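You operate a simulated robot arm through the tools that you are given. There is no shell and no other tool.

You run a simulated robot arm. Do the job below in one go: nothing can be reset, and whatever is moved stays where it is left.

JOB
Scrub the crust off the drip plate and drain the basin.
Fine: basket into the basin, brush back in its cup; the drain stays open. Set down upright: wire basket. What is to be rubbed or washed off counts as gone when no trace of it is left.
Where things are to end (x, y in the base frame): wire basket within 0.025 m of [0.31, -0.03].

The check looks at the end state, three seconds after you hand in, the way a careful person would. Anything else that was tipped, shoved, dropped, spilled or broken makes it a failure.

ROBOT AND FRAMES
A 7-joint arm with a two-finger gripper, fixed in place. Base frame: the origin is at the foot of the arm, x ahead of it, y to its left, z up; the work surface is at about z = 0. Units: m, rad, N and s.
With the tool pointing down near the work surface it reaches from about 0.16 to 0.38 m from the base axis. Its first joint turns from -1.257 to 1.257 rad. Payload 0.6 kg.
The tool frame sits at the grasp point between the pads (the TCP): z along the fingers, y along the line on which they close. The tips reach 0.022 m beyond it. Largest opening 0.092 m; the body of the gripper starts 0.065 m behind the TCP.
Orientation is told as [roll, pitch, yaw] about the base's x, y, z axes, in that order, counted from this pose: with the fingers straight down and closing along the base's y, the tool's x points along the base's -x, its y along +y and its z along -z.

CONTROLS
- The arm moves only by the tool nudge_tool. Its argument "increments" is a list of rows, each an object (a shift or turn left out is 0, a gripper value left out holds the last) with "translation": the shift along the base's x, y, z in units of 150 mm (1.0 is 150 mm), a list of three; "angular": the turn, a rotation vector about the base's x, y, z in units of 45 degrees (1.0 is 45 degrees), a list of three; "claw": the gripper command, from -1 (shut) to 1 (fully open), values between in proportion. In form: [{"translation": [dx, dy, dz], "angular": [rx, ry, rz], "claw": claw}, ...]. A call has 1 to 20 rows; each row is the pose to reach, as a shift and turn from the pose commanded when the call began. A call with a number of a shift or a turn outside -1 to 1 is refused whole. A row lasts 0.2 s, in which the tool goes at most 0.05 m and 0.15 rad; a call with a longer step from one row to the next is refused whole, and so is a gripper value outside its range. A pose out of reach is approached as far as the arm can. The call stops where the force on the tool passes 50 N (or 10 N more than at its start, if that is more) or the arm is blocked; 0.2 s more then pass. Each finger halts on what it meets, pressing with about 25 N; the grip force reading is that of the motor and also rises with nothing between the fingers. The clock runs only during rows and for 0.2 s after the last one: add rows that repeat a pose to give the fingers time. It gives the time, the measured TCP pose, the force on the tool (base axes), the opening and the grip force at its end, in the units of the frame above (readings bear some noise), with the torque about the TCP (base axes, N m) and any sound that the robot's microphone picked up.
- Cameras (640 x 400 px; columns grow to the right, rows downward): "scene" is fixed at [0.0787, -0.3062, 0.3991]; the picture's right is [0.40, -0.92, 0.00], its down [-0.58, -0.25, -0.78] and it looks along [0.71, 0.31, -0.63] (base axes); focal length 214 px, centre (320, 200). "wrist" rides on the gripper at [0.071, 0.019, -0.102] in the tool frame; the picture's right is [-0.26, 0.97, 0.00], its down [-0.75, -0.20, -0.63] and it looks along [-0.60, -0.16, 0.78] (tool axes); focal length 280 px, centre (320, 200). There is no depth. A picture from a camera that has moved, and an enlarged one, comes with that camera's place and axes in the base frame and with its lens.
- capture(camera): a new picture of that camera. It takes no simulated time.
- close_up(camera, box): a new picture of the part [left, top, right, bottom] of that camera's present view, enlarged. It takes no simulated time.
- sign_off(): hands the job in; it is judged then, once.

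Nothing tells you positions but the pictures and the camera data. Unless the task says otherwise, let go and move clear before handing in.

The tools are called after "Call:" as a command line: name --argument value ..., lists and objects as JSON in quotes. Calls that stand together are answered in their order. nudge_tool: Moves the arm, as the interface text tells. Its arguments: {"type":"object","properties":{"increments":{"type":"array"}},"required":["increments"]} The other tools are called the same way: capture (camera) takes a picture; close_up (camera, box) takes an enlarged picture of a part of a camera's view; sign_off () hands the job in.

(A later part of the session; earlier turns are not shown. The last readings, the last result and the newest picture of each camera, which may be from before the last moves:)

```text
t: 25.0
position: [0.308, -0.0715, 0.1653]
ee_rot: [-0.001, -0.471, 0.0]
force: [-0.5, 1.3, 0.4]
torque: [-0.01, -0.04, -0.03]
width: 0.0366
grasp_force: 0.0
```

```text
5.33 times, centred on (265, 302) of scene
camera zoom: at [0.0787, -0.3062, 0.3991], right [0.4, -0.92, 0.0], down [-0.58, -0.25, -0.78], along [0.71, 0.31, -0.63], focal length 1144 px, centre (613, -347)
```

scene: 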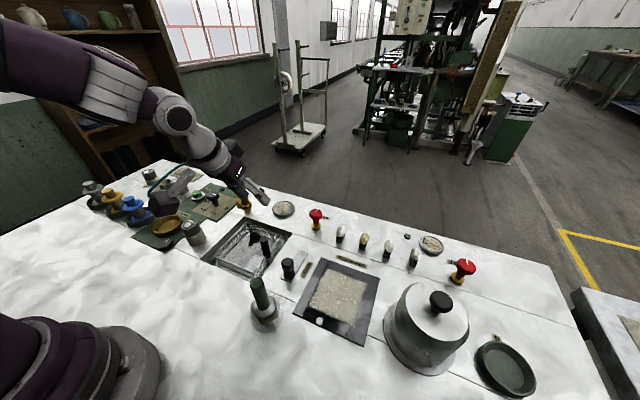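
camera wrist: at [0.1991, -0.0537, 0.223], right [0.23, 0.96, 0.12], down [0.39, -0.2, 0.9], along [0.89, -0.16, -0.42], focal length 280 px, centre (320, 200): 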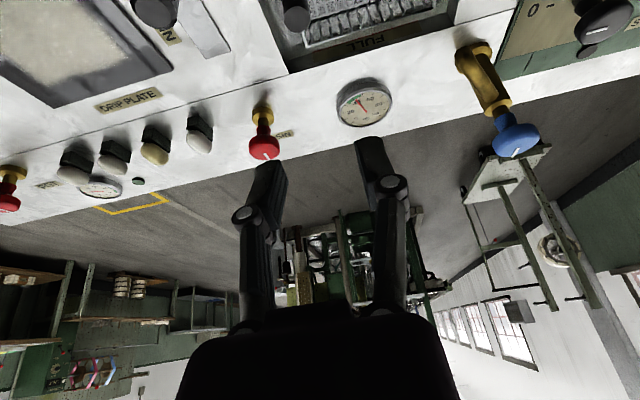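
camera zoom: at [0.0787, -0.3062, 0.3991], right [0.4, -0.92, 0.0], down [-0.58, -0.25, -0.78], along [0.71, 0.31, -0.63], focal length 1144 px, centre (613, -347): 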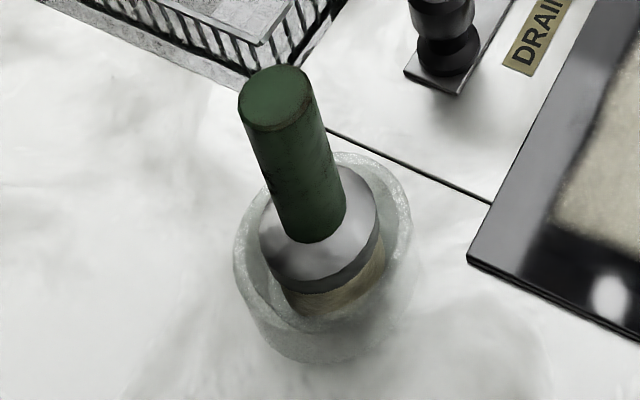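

The plate spans about x 0.213–0.340 and y -0.322 to -0.194, and the crust about x 0.233–0.323 and y -0.301 to -0.216. Before taking the brush, I'll test with an empty hand whether this tilt reaches the far corner of the crust.

Call:
nudge_tool --increments '[{"translation": [0, -0.25, 0], "claw": -0.2}, {"translation": [0, -0.5, 0], "claw": -0.2}, {"translation": [0, -0.75, 0], "claw": -0.2}, {"translation": [0, -0.95, 0], "claw": -0.2}, {"translation": [0, -0.95, 0], "claw": -0.2}]'

Call:
nudge_tool --increments '[{"translation": [0.01, -0.2, -0.05], "claw": -0.2}, {"translation": [0.03, -0.4, -0.15], "claw": -0.2}, {"translation": [0.04, -0.54, -0.3], "claw": -0.2}, {"translation": [0.04, -0.54, -0.45], "claw": -0.2}, {"translation": [0.04, -0.54, -0.45], "claw": -0.2}]'

Call:
capture --camera "wrist"

Call:
capture --camera "scene"

```text
t: 26.2
position: [0.3098, -0.215, 0.1645]
ee_rot: [0.001, -0.471, 0.001]
force: [-0.3, -0.1, 0.3]
torque: [0.04, -0.01, 0.02]
width: 0.0366
grasp_force: 0.1
```

```text
t: 27.4
position: [0.3152, -0.294, 0.0968]
ee_rot: [0.001, -0.473, 0.0]
force: [0.9, -0.1, 0.1]
torque: [-0.02, 0.01, -0.01]
width: 0.0367
grasp_force: 0.0
```

```text
taken
camera wrist: at [0.2058, -0.2769, 0.1542], right [0.23, 0.96, 0.12], down [0.39, -0.21, 0.9], along [0.89, -0.16, -0.42], focal length 280 px, centre (320, 200)
```

wrist: 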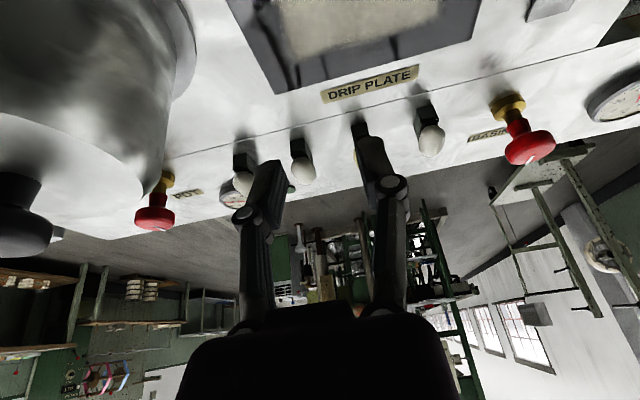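

```text
taken
```

scene: 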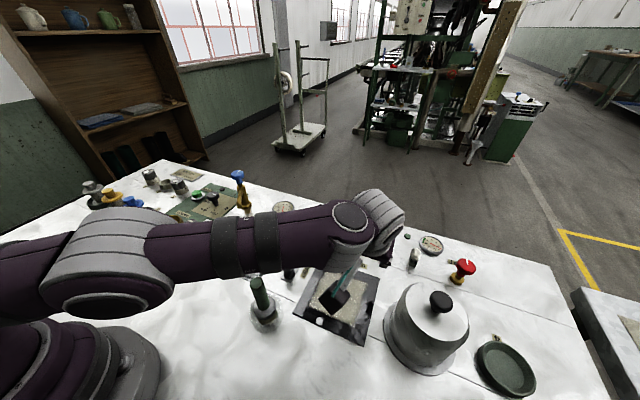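

The far corner is reachable with this tilt. Now I'll rise and move over the brush handle, at about (0.192, -0.156) with its top at z≈0.107.

Call:
nudge_tool --increments '[{"translation": [0, 0, 0.25], "claw": 0}, {"translation": [0, 0, 0.5], "claw": 0}, {"translation": [-0.05, 0.06, 0.68], "claw": 0}, {"translation": [-0.25, 0.28, 0.68], "claw": 0}, {"translation": [-0.45, 0.5, 0.68], "claw": 0}, {"translation": [-0.65, 0.72, 0.68], "claw": 0}, {"translation": [-0.82, 0.92, 0.68], "claw": 0}, {"translation": [-0.82, 0.92, 0.68], "claw": 0}, {"translation": [-0.82, 0.92, 0.68], "claw": 0}]'

Call:
capture --camera "wrist"

Call:
capture --camera "scene"

```text
t: 29.4
position: [0.1929, -0.1589, 0.2012]
ee_rot: [0.002, -0.47, 0.001]
force: [0.4, 0.3, -0.1]
torque: [0.0, -0.01, -0.03]
width: 0.0461
grasp_force: 0.0
```

```text
taken
camera wrist: at [0.0828, -0.1411, 0.258], right [0.23, 0.97, 0.12], down [0.39, -0.2, 0.9], along [0.89, -0.16, -0.42], focal length 280 px, centre (320, 200)
```

wrist: 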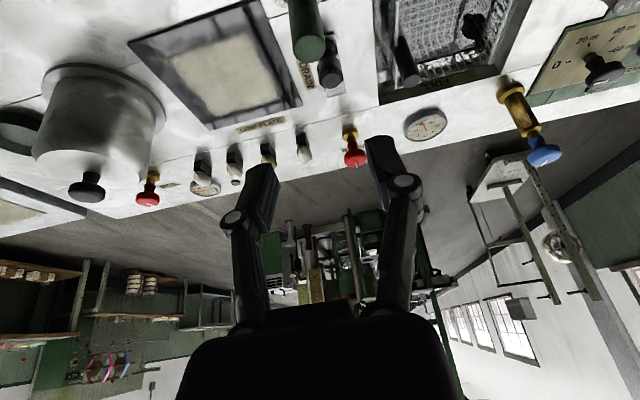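

```text
taken
```

scene: 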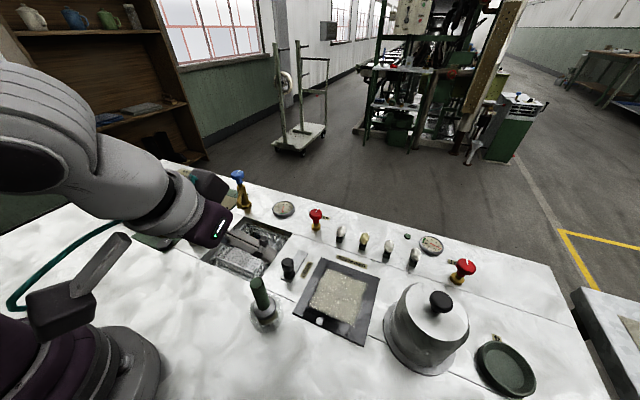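

The brush top shows at (0.193, -0.155). I'll correct by 3 mm and lower to z 0.14 to check the alignment.

Call:
nudge_tool --increments '[{"translation": [0, 0.022, -0.1], "claw": 0}, {"translation": [0, 0.022, -0.2], "claw": 0}, {"translation": [0, 0.022, -0.3], "claw": 0}, {"translation": [0, 0.022, -0.4], "claw": 0}, {"translation": [0, 0.022, -0.4], "claw": 0}]'

Call:
capture --camera "wrist"

Call:
capture --camera "scene"

```text
t: 30.6
position: [0.1933, -0.1545, 0.1382]
ee_rot: [-0.001, -0.47, 0.0]
force: [-0.2, 0.2, 0.0]
torque: [0.01, 0.0, -0.03]
width: 0.0462
grasp_force: 0.0
```

```text
taken
camera wrist: at [0.0827, -0.1364, 0.1956], right [0.23, 0.96, 0.12], down [0.39, -0.2, 0.9], along [0.89, -0.16, -0.42], focal length 280 px, centre (320, 200)
```

wrist: 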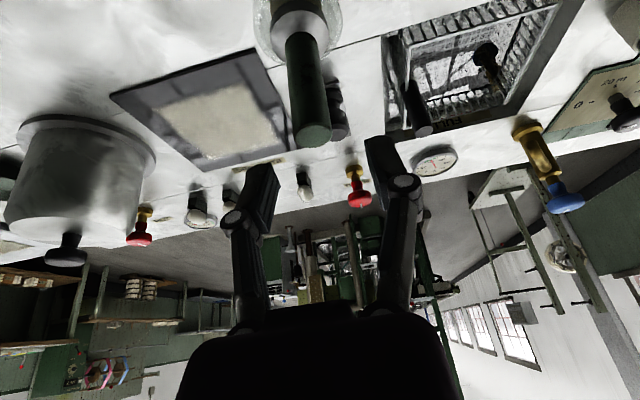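

```text
taken
```

scene: 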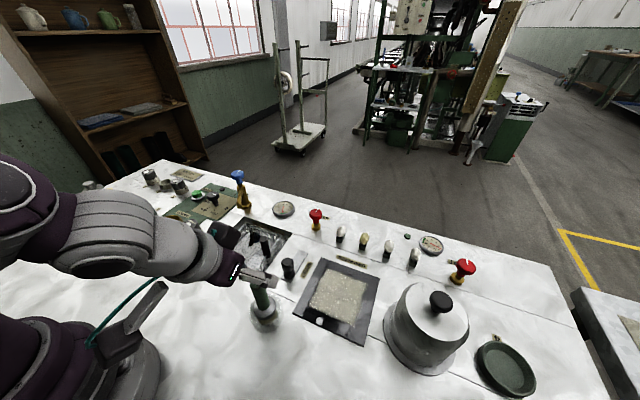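

The handle is centred between the fingers. I'll lower to z≈0.076 and close on it.

Call:
nudge_tool --increments '[{"translation": [0, -0.01, -0.08], "claw": 0}, {"translation": [0, -0.01, -0.16], "claw": 0}, {"translation": [0, -0.01, -0.24], "claw": 0}, {"translation": [0, -0.01, -0.32], "claw": 0}, {"translation": [0, -0.01, -0.415], "claw": 0}, {"translation": [0, -0.01, -0.415], "claw": 0}]'

Call:
capture --camera "wrist"

Call:
close_up --camera "scene" --box '[180, 220, 320, 340]'

```text
t: 32.0
position: [0.1913, -0.1549, 0.0759]
ee_rot: [0.0, -0.471, -0.001]
force: [0.3, 0.5, 0.1]
torque: [0.02, -0.02, -0.03]
width: 0.0461
grasp_force: 0.0
```

```text
taken
camera wrist: at [0.0814, -0.1373, 0.1335], right [0.23, 0.96, 0.12], down [0.39, -0.2, 0.9], along [0.89, -0.16, -0.42], focal length 280 px, centre (320, 200)
```

wrist: 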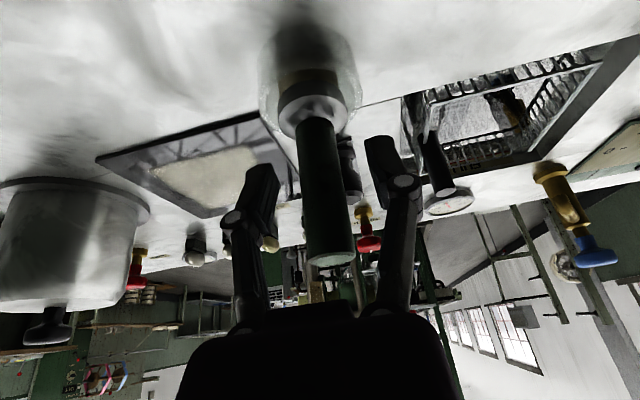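

```text
3.33 times, centred on (250, 280) of scene
camera zoom: at [0.0787, -0.3062, 0.3991], right [0.4, -0.92, 0.0], down [-0.58, -0.25, -0.78], along [0.71, 0.31, -0.63], focal length 715 px, centre (553, -67)
```

zoom: 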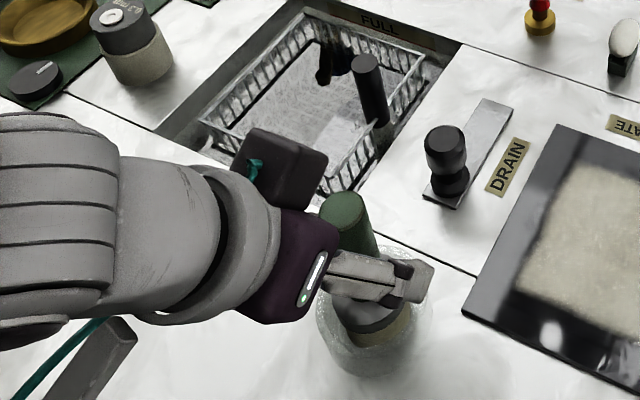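

The fingers straddle the handle, so I'll close.

Call:
nudge_tool --increments '[{"translation": [0.01, -0.003, 0], "claw": -0.3}, {"translation": [0.01, -0.003, 0], "claw": -0.6}, {"translation": [0.01, -0.003, 0], "claw": -1}, {"translation": [0.01, -0.003, 0], "claw": -1}, {"translation": [0.01, -0.003, 0], "claw": -1}, {"translation": [0.01, -0.003, 0], "claw": -1}]'

Call:
nudge_tool --increments '[{"translation": [0, 0, 0.03], "claw": -1}, {"translation": [0, 0, 0.08], "claw": -1}, {"translation": [0, 0, 0.15], "claw": -1}, {"translation": [0, 0, 0.15], "claw": -1}]'

Call:
capture --camera "wrist"

Call:
close_up --camera "scene" --box '[180, 220, 320, 340]'

```text
t: 33.4
position: [0.1925, -0.1568, 0.0776]
ee_rot: [0.001, -0.472, 0.0]
force: [0.2, 0.3, 0.6]
torque: [0.0, -0.01, 0.01]
width: 0.0192
grasp_force: 24.7
```

```text
t: 34.4
position: [0.194, -0.1565, 0.0986]
ee_rot: [0.001, -0.471, 0.001]
force: [0.3, 0.3, -1.3]
torque: [0.05, -0.01, -0.01]
width: 0.0191
grasp_force: 24.8
```

```text
taken
camera wrist: at [0.0836, -0.1383, 0.157], right [0.23, 0.96, 0.12], down [0.39, -0.2, 0.9], along [0.89, -0.16, -0.42], focal length 280 px, centre (320, 200)
```

wrist: 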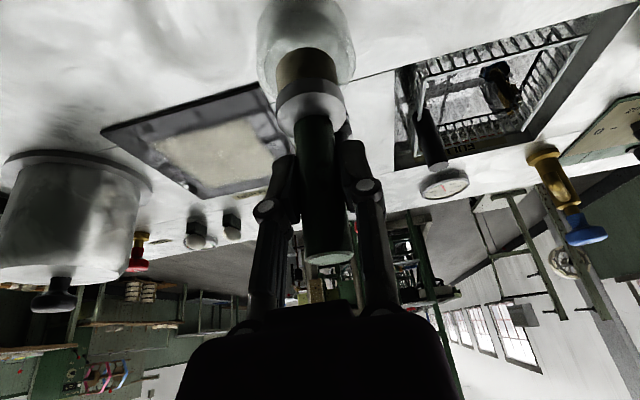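

```text
3.33 times, centred on (250, 280) of scene
camera zoom: at [0.0787, -0.3062, 0.3991], right [0.4, -0.92, 0.0], down [-0.58, -0.25, -0.78], along [0.71, 0.31, -0.63], focal length 715 px, centre (553, -67)
```

zoom: 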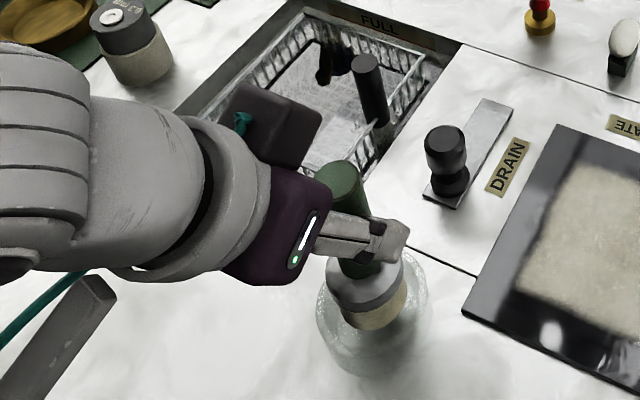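

The brush is in hand and the cup stayed put. I'll lift it clear and inspect how it sits in the grip.

Call:
nudge_tool --increments '[{"translation": [0, 0, 0.15], "claw": -1}, {"translation": [0, 0, 0.3], "claw": -1}, {"translation": [0, 0, 0.45], "claw": -1}, {"translation": [0, 0, 0.45], "claw": -1}]'

Call:
close_up --camera "scene" --box '[180, 200, 320, 340]'

Call:
capture --camera "wrist"

```text
t: 35.4
position: [0.1936, -0.1553, 0.167]
ee_rot: [0.002, -0.472, 0.0]
force: [0.1, 0.4, -1.0]
torque: [-0.01, 0.0, 0.0]
width: 0.019
grasp_force: 24.8
```

```text
2.86 times, centred on (250, 270) of scene
camera zoom: at [0.0787, -0.3062, 0.3991], right [0.4, -0.92, 0.0], down [-0.58, -0.25, -0.78], along [0.71, 0.31, -0.63], focal length 613 px, centre (520, 0)
```

zoom: 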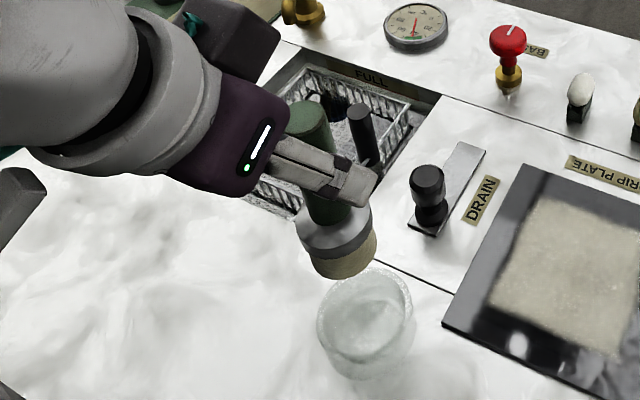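

```text
taken
camera wrist: at [0.0842, -0.1374, 0.2253], right [0.23, 0.96, 0.12], down [0.39, -0.2, 0.9], along [0.89, -0.16, -0.42], focal length 280 px, centre (320, 200)
```

wrist: 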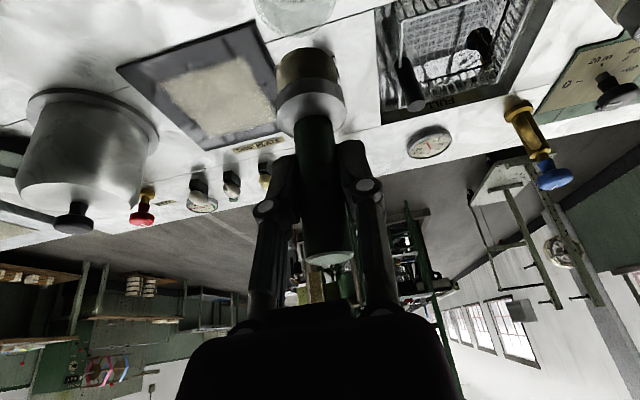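

The brush hangs vertical. I'll move over the crust and approach the plate, then feel for contact in fine steps.

Call:
nudge_tool --increments '[{"translation": [0.1, -0.14, 0], "claw": -1}, {"translation": [0.22, -0.28, 0], "claw": -1}, {"translation": [0.34, -0.42, 0], "claw": -1}, {"translation": [0.456, -0.565, 0], "claw": -1}, {"translation": [0.456, -0.565, -0.15], "claw": -1}, {"translation": [0.456, -0.565, -0.3], "claw": -1}, {"translation": [0.456, -0.565, -0.45], "claw": -1}, {"translation": [0.456, -0.565, -0.45], "claw": -1}]'

Call:
close_up --camera "scene" --box '[260, 220, 420, 350]'

Call:
capture --camera "wrist"

```text
t: 37.2
position: [0.2635, -0.2407, 0.0979]
ee_rot: [0.001, -0.471, 0.0]
force: [0.1, 0.1, -1.2]
torque: [-0.03, 0.0, 0.03]
width: 0.019
grasp_force: 25.1
```

```text
3.08 times, centred on (340, 285) of scene
camera zoom: at [0.0787, -0.3062, 0.3991], right [0.4, -0.92, 0.0], down [-0.58, -0.25, -0.78], along [0.71, 0.31, -0.63], focal length 660 px, centre (258, -62)
```

zoom: 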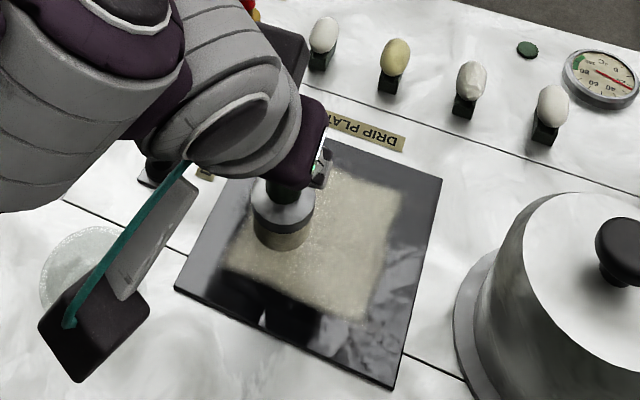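

```text
taken
camera wrist: at [0.1519, -0.2229, 0.1556], right [0.23, 0.97, 0.12], down [0.39, -0.2, 0.9], along [0.89, -0.16, -0.42], focal length 280 px, centre (320, 200)
```

wrist: 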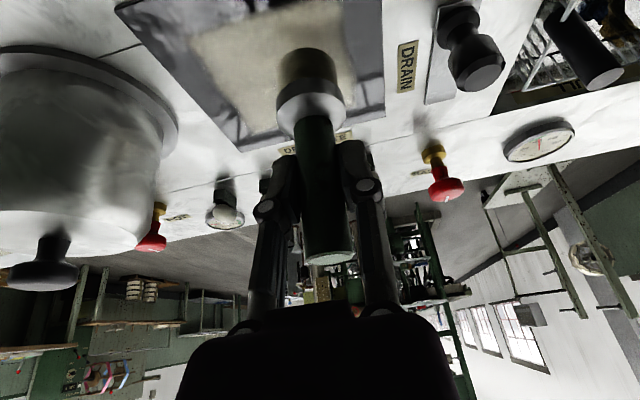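

I'm just above the crust, so I'll step down gently to find contact.

Call:
nudge_tool --increments '[{"translation": [0, 0, -0.03], "claw": -1}, {"translation": [0, 0, -0.06], "claw": -1}, {"translation": [0, 0, -0.06], "claw": -1}]'

Call:
nudge_tool --increments '[{"translation": [0, 0, -0.015], "claw": -1}, {"translation": [0, 0, -0.02], "claw": -1}, {"translation": [0, 0, -0.02], "claw": -1}]'

```text
t: 38.0
position: [0.2629, -0.2412, 0.0899]
ee_rot: [0.0, -0.471, -0.001]
force: [0.2, -0.4, -1.5]
torque: [0.01, 0.0, -0.02]
width: 0.0192
grasp_force: 25.1
```

```text
t: 38.8
position: [0.2639, -0.2417, 0.0866]
ee_rot: [0.001, -0.471, 0.0]
force: [-0.1, 0.2, -0.4]
torque: [0.0, -0.03, 0.02]
width: 0.0191
grasp_force: 24.2
```

Call:
nudge_tool --increments '[{"translation": [0, 0, -0.01], "claw": -1}, {"translation": [0, 0, -0.02], "claw": -1}, {"translation": [0, 0, -0.02], "claw": -1}]'

Call:
close_up --camera "scene" --box '[260, 220, 420, 350]'

```text
t: 39.6
position: [0.2629, -0.2398, 0.0835]
ee_rot: [0.001, -0.472, 0.0]
force: [-0.6, -1.4, -2.1]
torque: [-0.02, 0.0, 0.02]
width: 0.0189
grasp_force: 25.1
```

```text
3.08 times, centred on (340, 285) of scene
camera zoom: at [0.0787, -0.3062, 0.3991], right [0.4, -0.92, 0.0], down [-0.58, -0.25, -0.78], along [0.71, 0.31, -0.63], focal length 660 px, centre (258, -62)
```

zoom: 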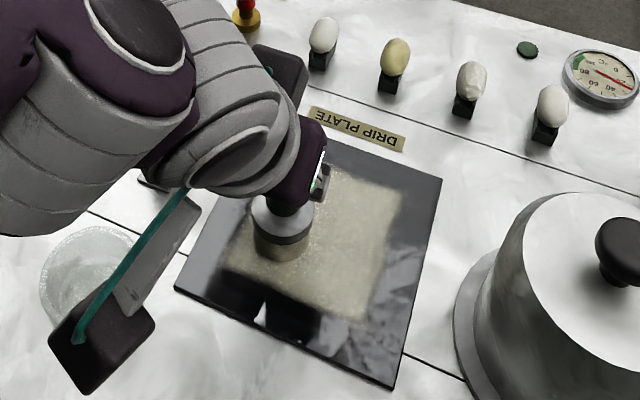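

No contact yet, so I'll continue in 1.5–2 mm steps.

Call:
nudge_tool --increments '[{"translation": [0, 0, -0.007], "claw": -1}, {"translation": [0, 0, -0.013], "claw": -1}, {"translation": [0, 0, -0.013], "claw": -1}]'

Call:
nudge_tool --increments '[{"translation": [0, 0, -0.007], "claw": -1}, {"translation": [0, 0, -0.01], "claw": -1}, {"translation": [0, 0, -0.01], "claw": -1}]'

```text
t: 40.4
position: [0.2637, -0.2397, 0.0817]
ee_rot: [-0.001, -0.471, 0.0]
force: [0.3, 0.0, -0.4]
torque: [0.02, 0.02, -0.02]
width: 0.0192
grasp_force: 24.8
```

```text
t: 41.2
position: [0.2626, -0.2399, 0.0787]
ee_rot: [0.0, -0.471, 0.001]
force: [0.2, 0.3, -0.9]
torque: [0.01, -0.01, -0.01]
width: 0.0192
grasp_force: 25.4
```

Call:
nudge_tool --increments '[{"translation": [0, 0, -0.007], "claw": -1}, {"translation": [0, 0, -0.01], "claw": -1}, {"translation": [0, 0, -0.01], "claw": -1}]'

Call:
close_up --camera "scene" --box '[300, 270, 350, 310]'

Call:
nudge_tool --increments '[{"translation": [0, 0, -0.007], "claw": -1}, {"translation": [0, 0, -0.01], "claw": -1}, {"translation": [0, 0, -0.01], "claw": -1}]'

Call:
close_up --camera "scene" --box '[300, 270, 350, 310]'

```text
t: 42.0
position: [0.2625, -0.242, 0.0783]
ee_rot: [0.0, -0.469, 0.0]
force: [-0.2, 0.4, -0.5]
torque: [0.0, -0.01, 0.02]
width: 0.0191
grasp_force: 25.6
```

```text
10.00 times, centred on (325, 290) of scene
camera zoom: at [0.0787, -0.3062, 0.3991], right [0.4, -0.92, 0.0], down [-0.58, -0.25, -0.78], along [0.71, 0.31, -0.63], focal length 2145 px, centre (270, -700)
```

zoom: 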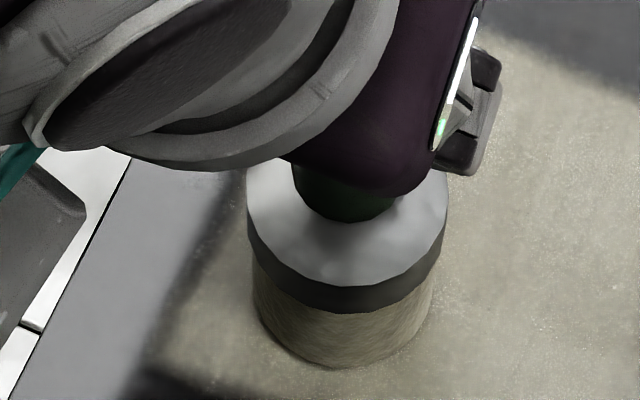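

```text
t: 42.8
position: [0.2618, -0.2404, 0.0781]
ee_rot: [0.001, -0.471, 0.0]
force: [0.7, -1.5, -1.0]
torque: [0.04, 0.0, 0.01]
width: 0.0192
grasp_force: 24.7
```

```text
10.00 times, centred on (325, 290) of scene
camera zoom: at [0.0787, -0.3062, 0.3991], right [0.4, -0.92, 0.0], down [-0.58, -0.25, -0.78], along [0.71, 0.31, -0.63], focal length 2145 px, centre (270, -700)
```

zoom: 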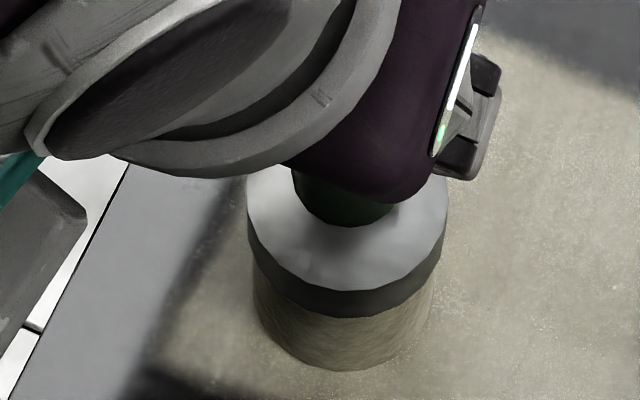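

It looks very close. I'll continue down in 1.5 mm steps.

Call:
nudge_tool --increments '[{"translation": [0, 0, -0.005], "claw": -1}, {"translation": [0, 0, -0.01], "claw": -1}, {"translation": [0, 0, -0.01], "claw": -1}]'

Call:
nudge_tool --increments '[{"translation": [0, 0, -0.005], "claw": -1}, {"translation": [0, 0, -0.01], "claw": -1}, {"translation": [0, 0, -0.01], "claw": -1}]'

```text
t: 43.6
position: [0.2634, -0.2412, 0.0757]
ee_rot: [-0.001, -0.472, 0.001]
force: [-1.7, 2.4, 11.5]
torque: [0.02, 0.19, -0.01]
width: 0.0189
grasp_force: 25.1
```

```text
t: 44.4
position: [0.2638, -0.2409, 0.076]
ee_rot: [-0.001, -0.473, 0.003]
force: [0.0, 3.5, 20.2]
torque: [0.05, -0.11, -0.03]
width: 0.0187
grasp_force: 24.9
```

The brush is in contact at about 20 N. I'll ease off slightly and make a first test stroke along y to see whether it removes the crust.

Call:
nudge_tool --increments '[{"translation": [0, 0, 0.004], "claw": -1}, {"translation": [0, 0.06, 0.004], "claw": -1}, {"translation": [0, 0.123, 0.004], "claw": -1}, {"translation": [0, 0.0, 0.004], "claw": -1}, {"translation": [0, -0.123, 0.004], "claw": -1}, {"translation": [0, -0.123, 0.004], "claw": -1}]'

Call:
close_up --camera "scene" --box '[285, 240, 395, 340]'

Call:
capture --camera "wrist"

```text
t: 45.8
position: [0.2617, -0.2596, 0.077]
ee_rot: [0.001, -0.47, -0.003]
force: [-0.3, 0.5, -1.6]
torque: [0.0, -0.02, -0.01]
width: 0.0188
grasp_force: 25.4
```

```text
4.00 times, centred on (340, 290) of scene
camera zoom: at [0.0787, -0.3062, 0.3991], right [0.4, -0.92, 0.0], down [-0.58, -0.25, -0.78], along [0.71, 0.31, -0.63], focal length 858 px, centre (240, -160)
```

zoom: 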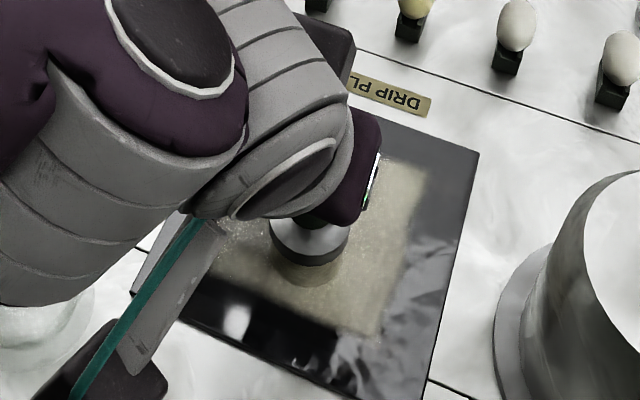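

```text
taken
camera wrist: at [0.1524, -0.2412, 0.1334], right [0.23, 0.96, 0.12], down [0.39, -0.21, 0.9], along [0.89, -0.16, -0.42], focal length 280 px, centre (320, 200)
```

wrist: 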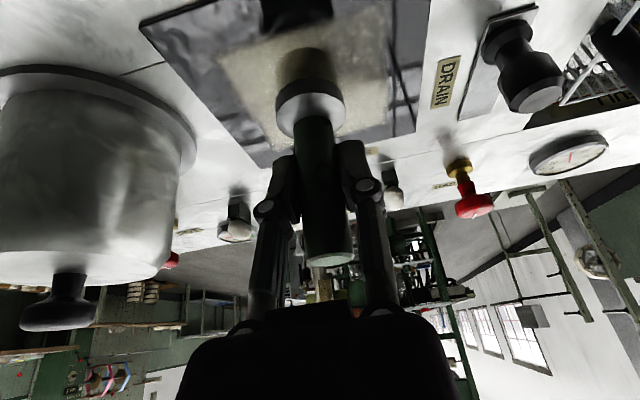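

Contact was lost after I eased off. I'll go down about 1.5 mm again and stroke, then read the force.

Call:
nudge_tool --increments '[{"translation": [0, 0, -0.006], "claw": -1}, {"translation": [0, 0, -0.01], "claw": -1}, {"translation": [0, -0.08, -0.01], "claw": -1}, {"translation": [0, -0.16, -0.01], "claw": -1}, {"translation": [0, -0.24, -0.01], "claw": -1}, {"translation": [0, -0.16, -0.01], "claw": -1}, {"translation": [0, -0.08, -0.01], "claw": -1}, {"translation": [0, 0.0, -0.01], "claw": -1}, {"translation": [0, 0.08, -0.01], "claw": -1}, {"translation": [0, 0.16, -0.01], "claw": -1}, {"translation": [0, 0.24, -0.01], "claw": -1}]'

Call:
close_up --camera "scene" --box '[285, 240, 395, 340]'

Call:
capture --camera "wrist"

```text
t: 48.2
position: [0.2639, -0.2229, 0.0747]
ee_rot: [-0.001, -0.47, -0.001]
force: [-0.2, 0.7, -1.1]
torque: [0.01, 0.03, -0.02]
width: 0.0189
grasp_force: 24.6
```

```text
4.00 times, centred on (340, 290) of scene
camera zoom: at [0.0787, -0.3062, 0.3991], right [0.4, -0.92, 0.0], down [-0.58, -0.25, -0.78], along [0.71, 0.31, -0.63], focal length 858 px, centre (240, -160)
```

zoom: 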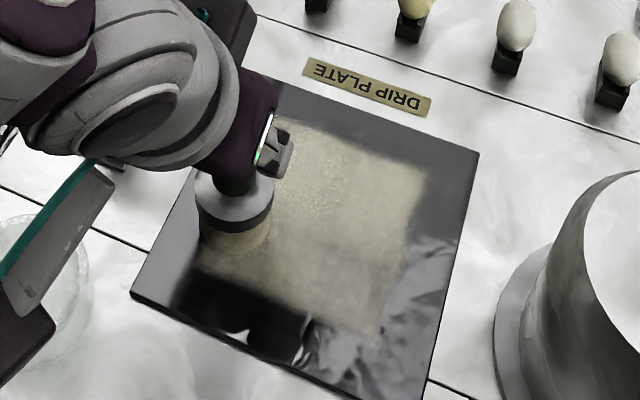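

```text
taken
camera wrist: at [0.1534, -0.205, 0.1314], right [0.23, 0.96, 0.12], down [0.39, -0.2, 0.9], along [0.89, -0.16, -0.42], focal length 280 px, centre (320, 200)
```

wrist: 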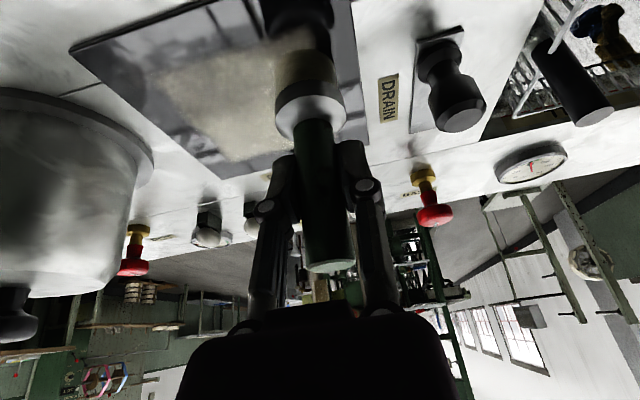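

The crust is thinning where the brush has passed. The brush has slid up a few mm in the grip, so I'll come down in small steps to get a steady light pressure.

Call:
nudge_tool --increments '[{"translation": [0, 0, -0.004], "claw": -1}, {"translation": [0, 0, -0.007], "claw": -1}, {"translation": [0, 0, -0.007], "claw": -1}]'

Call:
nudge_tool --increments '[{"translation": [0, 0, -0.003], "claw": -1}, {"translation": [0, 0, -0.006], "claw": -1}, {"translation": [0, 0, -0.006], "claw": -1}]'

```text
t: 49.0
position: [0.2626, -0.2223, 0.0736]
ee_rot: [0.001, -0.471, 0.0]
force: [-0.2, 0.0, 0.0]
torque: [0.02, -0.02, -0.01]
width: 0.0188
grasp_force: 24.4
```

```text
t: 49.8
position: [0.2643, -0.2238, 0.0722]
ee_rot: [-0.001, -0.474, 0.0]
force: [0.9, 1.2, 19.9]
torque: [-0.01, -0.18, 0.08]
width: 0.019
grasp_force: 24.5
```

I have contact at about 20 N. I'll run several parallel strokes along y, stepping x outwards by 12 mm each.

Call:
nudge_tool --increments '[{"translation": [0, -0.1225, 0], "claw": -1}, {"translation": [0, -0.245, 0], "claw": -1}, {"translation": [0, -0.3675, 0], "claw": -1}, {"translation": [0, -0.49, 0], "claw": -1}, {"translation": [0.08, -0.49, 0], "claw": -1}, {"translation": [0.08, -0.3675, 0], "claw": -1}, {"translation": [0.08, -0.245, 0], "claw": -1}, {"translation": [0.08, -0.1225, 0], "claw": -1}, {"translation": [0.08, 0, 0], "claw": -1}]'

Call:
close_up --camera "scene" --box '[285, 240, 395, 340]'

Call:
capture --camera "wrist"

```text
t: 51.8
position: [0.2736, -0.2239, 0.0701]
ee_rot: [-0.001, -0.471, -0.001]
force: [0.1, 0.0, -0.6]
torque: [0.03, 0.0, -0.02]
width: 0.0188
grasp_force: 25.2
```

```text
4.00 times, centred on (340, 290) of scene
camera zoom: at [0.0787, -0.3062, 0.3991], right [0.4, -0.92, 0.0], down [-0.58, -0.25, -0.78], along [0.71, 0.31, -0.63], focal length 858 px, centre (240, -160)
```

zoom: 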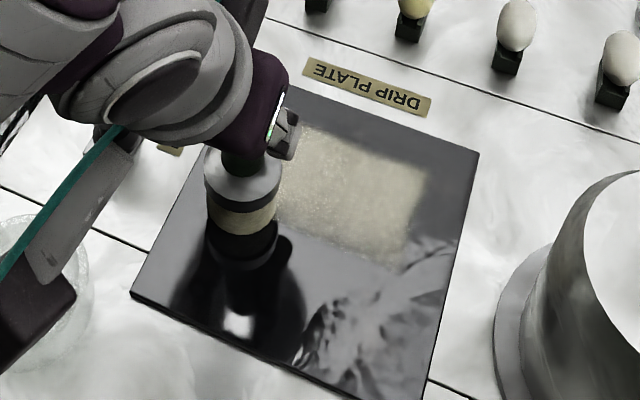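

```text
taken
camera wrist: at [0.1638, -0.2052, 0.1293], right [0.23, 0.97, 0.12], down [0.39, -0.2, 0.9], along [0.89, -0.16, -0.42], focal length 280 px, centre (320, 200)
```

wrist: 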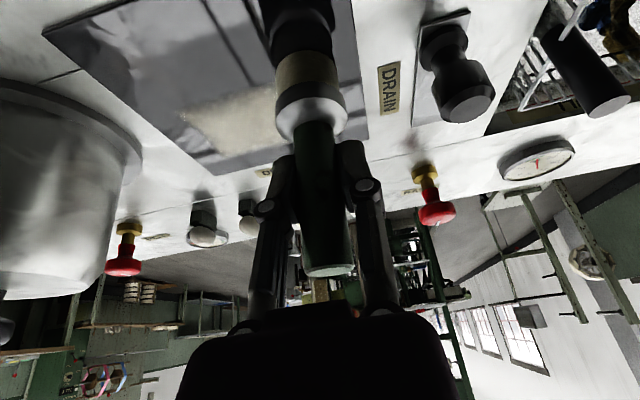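

The near half of the crust is fully gone. I'll regain contact here and continue with the far half.

Call:
nudge_tool --increments '[{"translation": [0, 0, -0.004], "claw": -1}, {"translation": [0, 0, -0.007], "claw": -1}, {"translation": [0, 0, -0.007], "claw": -1}]'

Call:
nudge_tool --increments '[{"translation": [0, 0, -0.003], "claw": -1}, {"translation": [0, 0, -0.006], "claw": -1}, {"translation": [0, 0, -0.006], "claw": -1}]'

```text
t: 52.6
position: [0.274, -0.2222, 0.07]
ee_rot: [0.001, -0.474, 0.001]
force: [-3.4, 2.6, 12.9]
torque: [0.08, 0.08, -0.04]
width: 0.0187
grasp_force: 24.9
```

```text
t: 53.4
position: [0.274, -0.2232, 0.0712]
ee_rot: [0.001, -0.474, 0.004]
force: [2.7, 3.8, 20.6]
torque: [0.09, -0.25, 0.02]
width: 0.0186
grasp_force: 24.8
```

Call:
nudge_tool --increments '[{"translation": [0, -0.1225, 0], "claw": -1}, {"translation": [0, -0.245, 0], "claw": -1}, {"translation": [0, -0.3675, 0], "claw": -1}, {"translation": [0, -0.49, 0], "claw": -1}, {"translation": [0.08, -0.49, 0], "claw": -1}, {"translation": [0.08, -0.3675, 0], "claw": -1}, {"translation": [0.08, -0.245, 0], "claw": -1}, {"translation": [0.08, -0.1225, 0], "claw": -1}, {"translation": [0.08, 0, 0], "claw": -1}]'

Call:
close_up --camera "scene" --box '[285, 240, 395, 340]'

Call:
capture --camera "wrist"

```text
t: 55.4
position: [0.2868, -0.2235, 0.0699]
ee_rot: [0.001, -0.47, 0.001]
force: [0.3, -0.1, -0.6]
torque: [0.02, 0.01, -0.04]
width: 0.0189
grasp_force: 25.0
```

```text
4.00 times, centred on (340, 290) of scene
camera zoom: at [0.0787, -0.3062, 0.3991], right [0.4, -0.92, 0.0], down [-0.58, -0.25, -0.78], along [0.71, 0.31, -0.63], focal length 858 px, centre (240, -160)
```

zoom: 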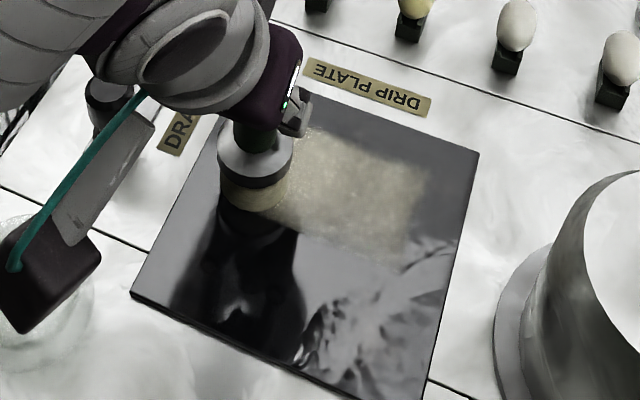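

```text
taken
camera wrist: at [0.1769, -0.2056, 0.1279], right [0.23, 0.96, 0.12], down [0.39, -0.2, 0.9], along [0.89, -0.16, -0.42], focal length 280 px, centre (320, 200)
```

wrist: 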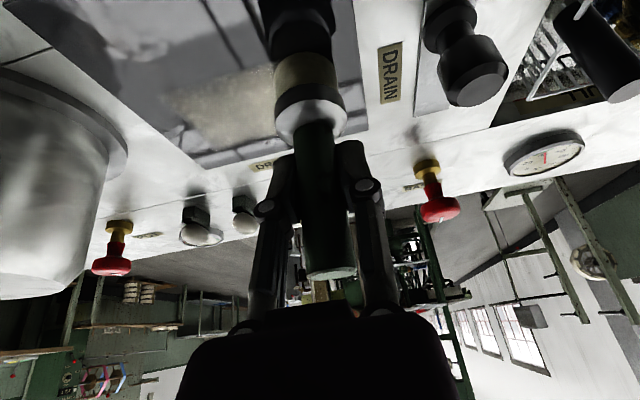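

The remaining band is fading. I'll press again and continue at x≈0.287, 0.299 and 0.311.

Call:
nudge_tool --increments '[{"translation": [0, 0, -0.005], "claw": -1}, {"translation": [0, 0, -0.009], "claw": -1}, {"translation": [0, 0, -0.009], "claw": -1}]'

Call:
nudge_tool --increments '[{"translation": [0, -0.1225, 0], "claw": -1}, {"translation": [0, -0.245, 0], "claw": -1}, {"translation": [0, -0.3675, 0], "claw": -1}, {"translation": [0, -0.49, 0], "claw": -1}, {"translation": [0, -0.49, 0], "claw": -1}]'

Call:
close_up --camera "scene" --box '[285, 240, 395, 340]'

```text
t: 56.2
position: [0.2871, -0.2248, 0.0698]
ee_rot: [0.0, -0.473, 0.001]
force: [-3.1, 1.2, 10.7]
torque: [0.09, 0.07, 0.0]
width: 0.0186
grasp_force: 25.0
```

```text
t: 57.4
position: [0.2881, -0.2982, 0.0686]
ee_rot: [-0.001, -0.473, 0.0]
force: [3.9, 5.4, 14.1]
torque: [0.1, -0.2, 0.05]
width: 0.0187
grasp_force: 24.5
```

```text
4.00 times, centred on (340, 290) of scene
camera zoom: at [0.0787, -0.3061, 0.3992], right [0.4, -0.92, 0.0], down [-0.58, -0.25, -0.78], along [0.71, 0.31, -0.63], focal length 858 px, centre (240, -160)
```

zoom: 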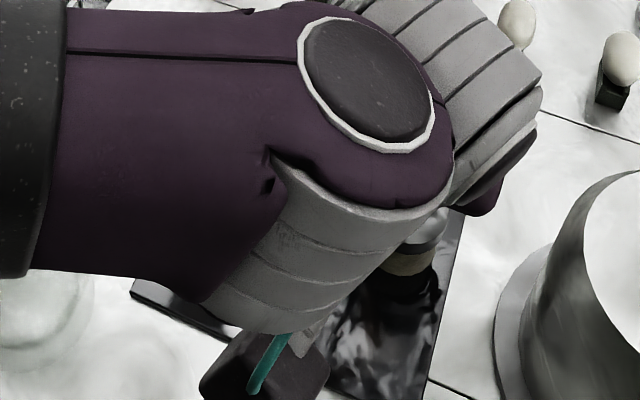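

Call:
nudge_tool --increments '[{"translation": [0.08, 0, 0], "claw": -1}, {"translation": [0.08, 0.1225, -0.002], "claw": -1}, {"translation": [0.08, 0.245, -0.003], "claw": -1}, {"translation": [0.08, 0.3675, -0.004], "claw": -1}, {"translation": [0.08, 0.49, -0.005], "claw": -1}, {"translation": [0.16, 0.49, -0.005], "claw": -1}, {"translation": [0.16, 0.3675, -0.006], "claw": -1}, {"translation": [0.16, 0.245, -0.007], "claw": -1}, {"translation": [0.16, 0.1225, -0.008], "claw": -1}, {"translation": [0.16, 0.0, -0.008], "claw": -1}, {"translation": [0.16, 0.1225, -0.008], "claw": -1}, {"translation": [0.16, 0.245, -0.008], "claw": -1}, {"translation": [0.16, 0.3675, -0.008], "claw": -1}, {"translation": [0.16, 0.49, -0.008], "claw": -1}]'

Call:
close_up --camera "scene" --box '[285, 240, 395, 340]'

Call:
capture --camera "wrist"

```text
t: 60.4
position: [0.3098, -0.2238, 0.067]
ee_rot: [-0.002, -0.471, 0.001]
force: [-0.1, -4.4, 8.7]
torque: [-0.16, -0.09, -0.01]
width: 0.0185
grasp_force: 25.1
```

```text
4.00 times, centred on (340, 290) of scene
camera zoom: at [0.0787, -0.3061, 0.3992], right [0.4, -0.92, 0.0], down [-0.58, -0.25, -0.78], along [0.71, 0.31, -0.63], focal length 858 px, centre (240, -160)
```

zoom: 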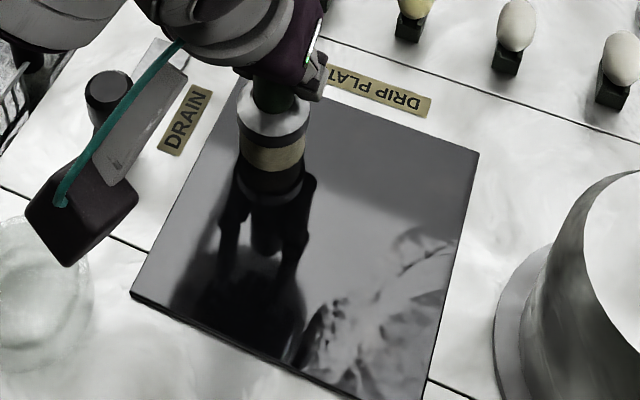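

```text
taken
camera wrist: at [0.1999, -0.2056, 0.1243], right [0.23, 0.97, 0.12], down [0.39, -0.2, 0.9], along [0.89, -0.17, -0.42], focal length 280 px, centre (320, 200)
```

wrist: 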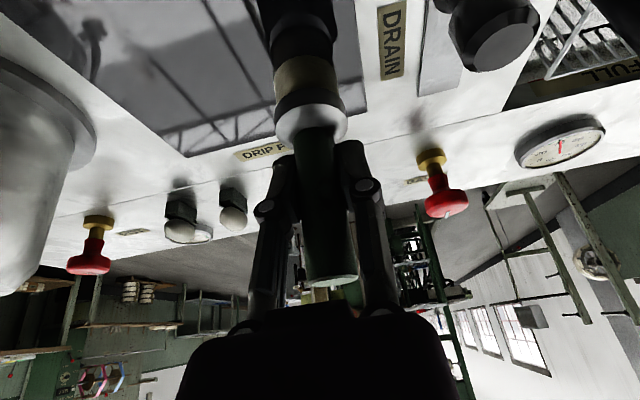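

The plate looks clean. I'll lift the brush straight up and check the whole plate for leftover traces.

Call:
nudge_tool --increments '[{"translation": [0, 0, 0.1], "claw": -1}, {"translation": [0, 0, 0.3], "claw": -1}, {"translation": [0, 0, 0.5], "claw": -1}, {"translation": [0, 0, 0.65], "claw": -1}, {"translation": [0, 0.1, 0.65], "claw": -1}, {"translation": [-0.2, 0.2, 0.65], "claw": -1}, {"translation": [-0.4, 0.3, 0.65], "claw": -1}, {"translation": [-0.6, 0.4, 0.65], "claw": -1}, {"translation": [-0.78, 0.445, 0.65], "claw": -1}, {"translation": [-0.78, 0.445, 0.65], "claw": -1}]'

Call:
close_up --camera "scene" --box '[285, 240, 395, 350]'

Call:
capture --camera "wrist"

Call:
capture --camera "scene"

```text
t: 62.6
position: [0.1944, -0.1566, 0.1635]
ee_rot: [-0.001, -0.471, -0.001]
force: [0.0, 0.3, -0.4]
torque: [-0.02, 0.02, -0.01]
width: 0.0187
grasp_force: 25.2
```

```text
3.64 times, centred on (340, 295) of scene
camera zoom: at [0.0787, -0.3061, 0.3991], right [0.4, -0.92, 0.0], down [-0.58, -0.25, -0.78], along [0.71, 0.31, -0.63], focal length 780 px, centre (247, -146)
```

zoom: 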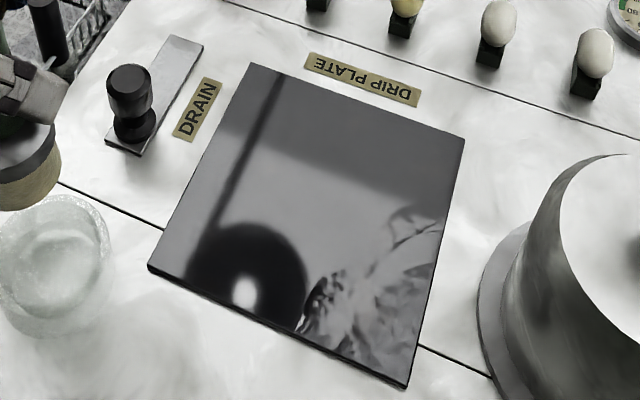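

```text
taken
camera wrist: at [0.0844, -0.1378, 0.2213], right [0.23, 0.97, 0.12], down [0.39, -0.2, 0.9], along [0.89, -0.16, -0.42], focal length 280 px, centre (320, 200)
```

wrist: 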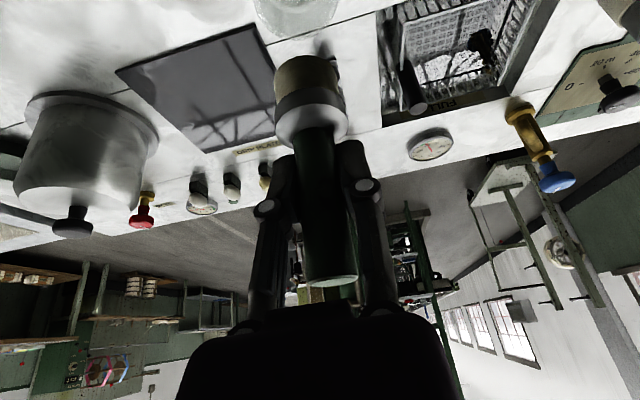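

```text
taken
```

scene: 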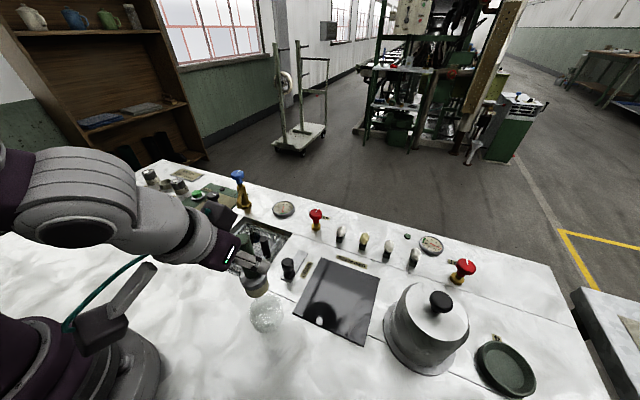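

The plate looks fully clean. I'll zoom in closer to rule out faint residue before putting the brush away.

Call:
close_up --camera "scene" --box '[305, 258, 385, 308]'

Call:
close_up --camera "scene" --box '[290, 295, 380, 350]'

Call:
close_up --camera "wrist" --box '[110, 20, 290, 160]'

Call:
close_up --camera "scene" --box '[225, 240, 305, 340]'

```text
8.00 times, centred on (345, 283) of scene
camera zoom: at [0.0787, -0.3061, 0.3991], right [0.4, -0.92, 0.0], down [-0.58, -0.25, -0.78], along [0.71, 0.31, -0.63], focal length 1716 px, centre (120, -464)
```

zoom: 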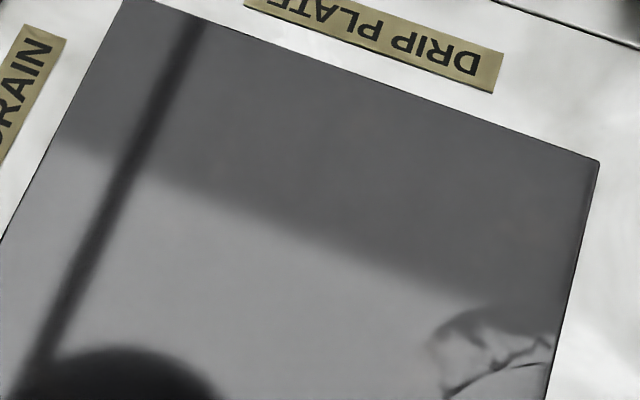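

```text
7.11 times, centred on (335, 322) of scene
camera zoom: at [0.0787, -0.3061, 0.3991], right [0.4, -0.92, 0.0], down [-0.58, -0.25, -0.78], along [0.71, 0.31, -0.63], focal length 1525 px, centre (213, -671)
```

zoom: 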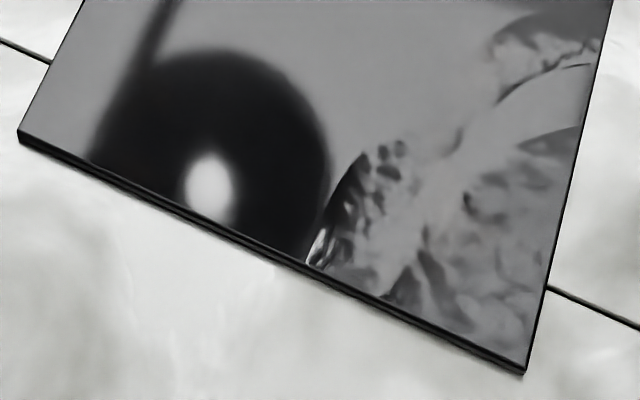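

```text
2.86 times, centred on (200, 90) of wrist
camera zoom: at [0.0844, -0.1378, 0.2213], right [0.23, 0.97, 0.12], down [0.39, -0.2, 0.9], along [0.89, -0.16, -0.42], focal length 801 px, centre (663, 514)
```

zoom: 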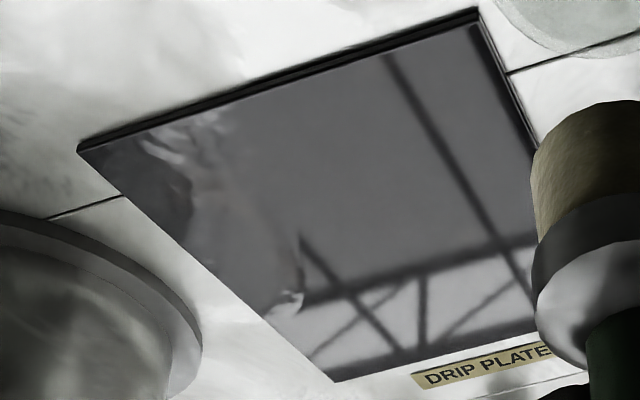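

```text
4.00 times, centred on (265, 290) of scene
camera zoom: at [0.0787, -0.3061, 0.3991], right [0.4, -0.92, 0.0], down [-0.58, -0.25, -0.78], along [0.71, 0.31, -0.63], focal length 858 px, centre (540, -160)
```

zoom: 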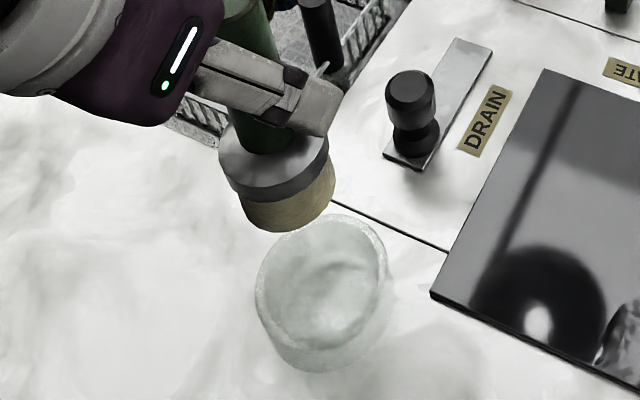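

By eye it's clean. Before putting the brush away I'll compare very close zooms of the former crust area with the plate margin.

Call:
close_up --camera "scene" --box '[330, 262, 380, 292]'

Call:
close_up --camera "scene" --box '[310, 280, 360, 310]'

Call:
close_up --camera "wrist" --box '[170, 40, 270, 130]'

```text
12.80 times, centred on (355, 277) of scene
camera zoom: at [0.0787, -0.3061, 0.3991], right [0.4, -0.92, 0.0], down [-0.58, -0.25, -0.78], along [0.71, 0.31, -0.63], focal length 2745 px, centre (-128, -786)
```

zoom: 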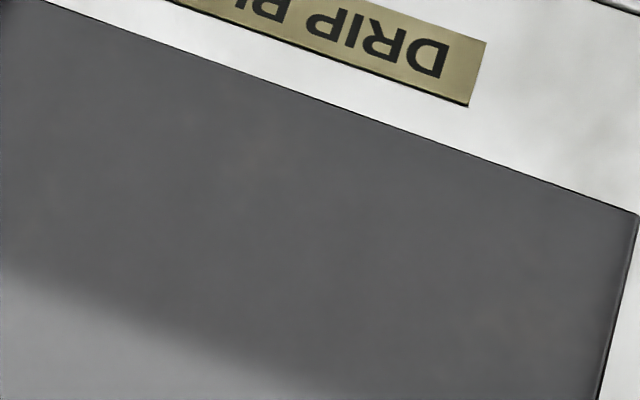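

```text
12.80 times, centred on (335, 295) of scene
camera zoom: at [0.0787, -0.3061, 0.3991], right [0.4, -0.92, 0.0], down [-0.58, -0.25, -0.78], along [0.71, 0.31, -0.63], focal length 2745 px, centre (128, -1016)
```

zoom: 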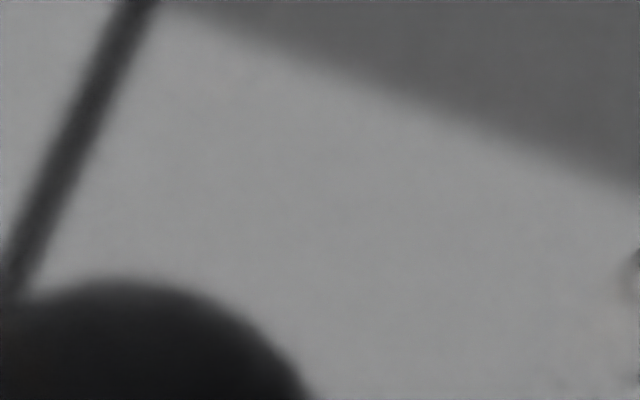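

```text
4.44 times, centred on (220, 85) of wrist
camera zoom: at [0.0844, -0.1378, 0.2213], right [0.23, 0.97, 0.12], down [0.39, -0.2, 0.9], along [0.89, -0.16, -0.42], focal length 1246 px, centre (764, 711)
```

zoom: 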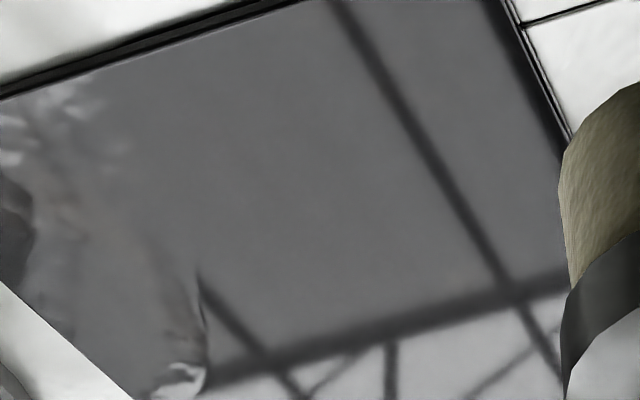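

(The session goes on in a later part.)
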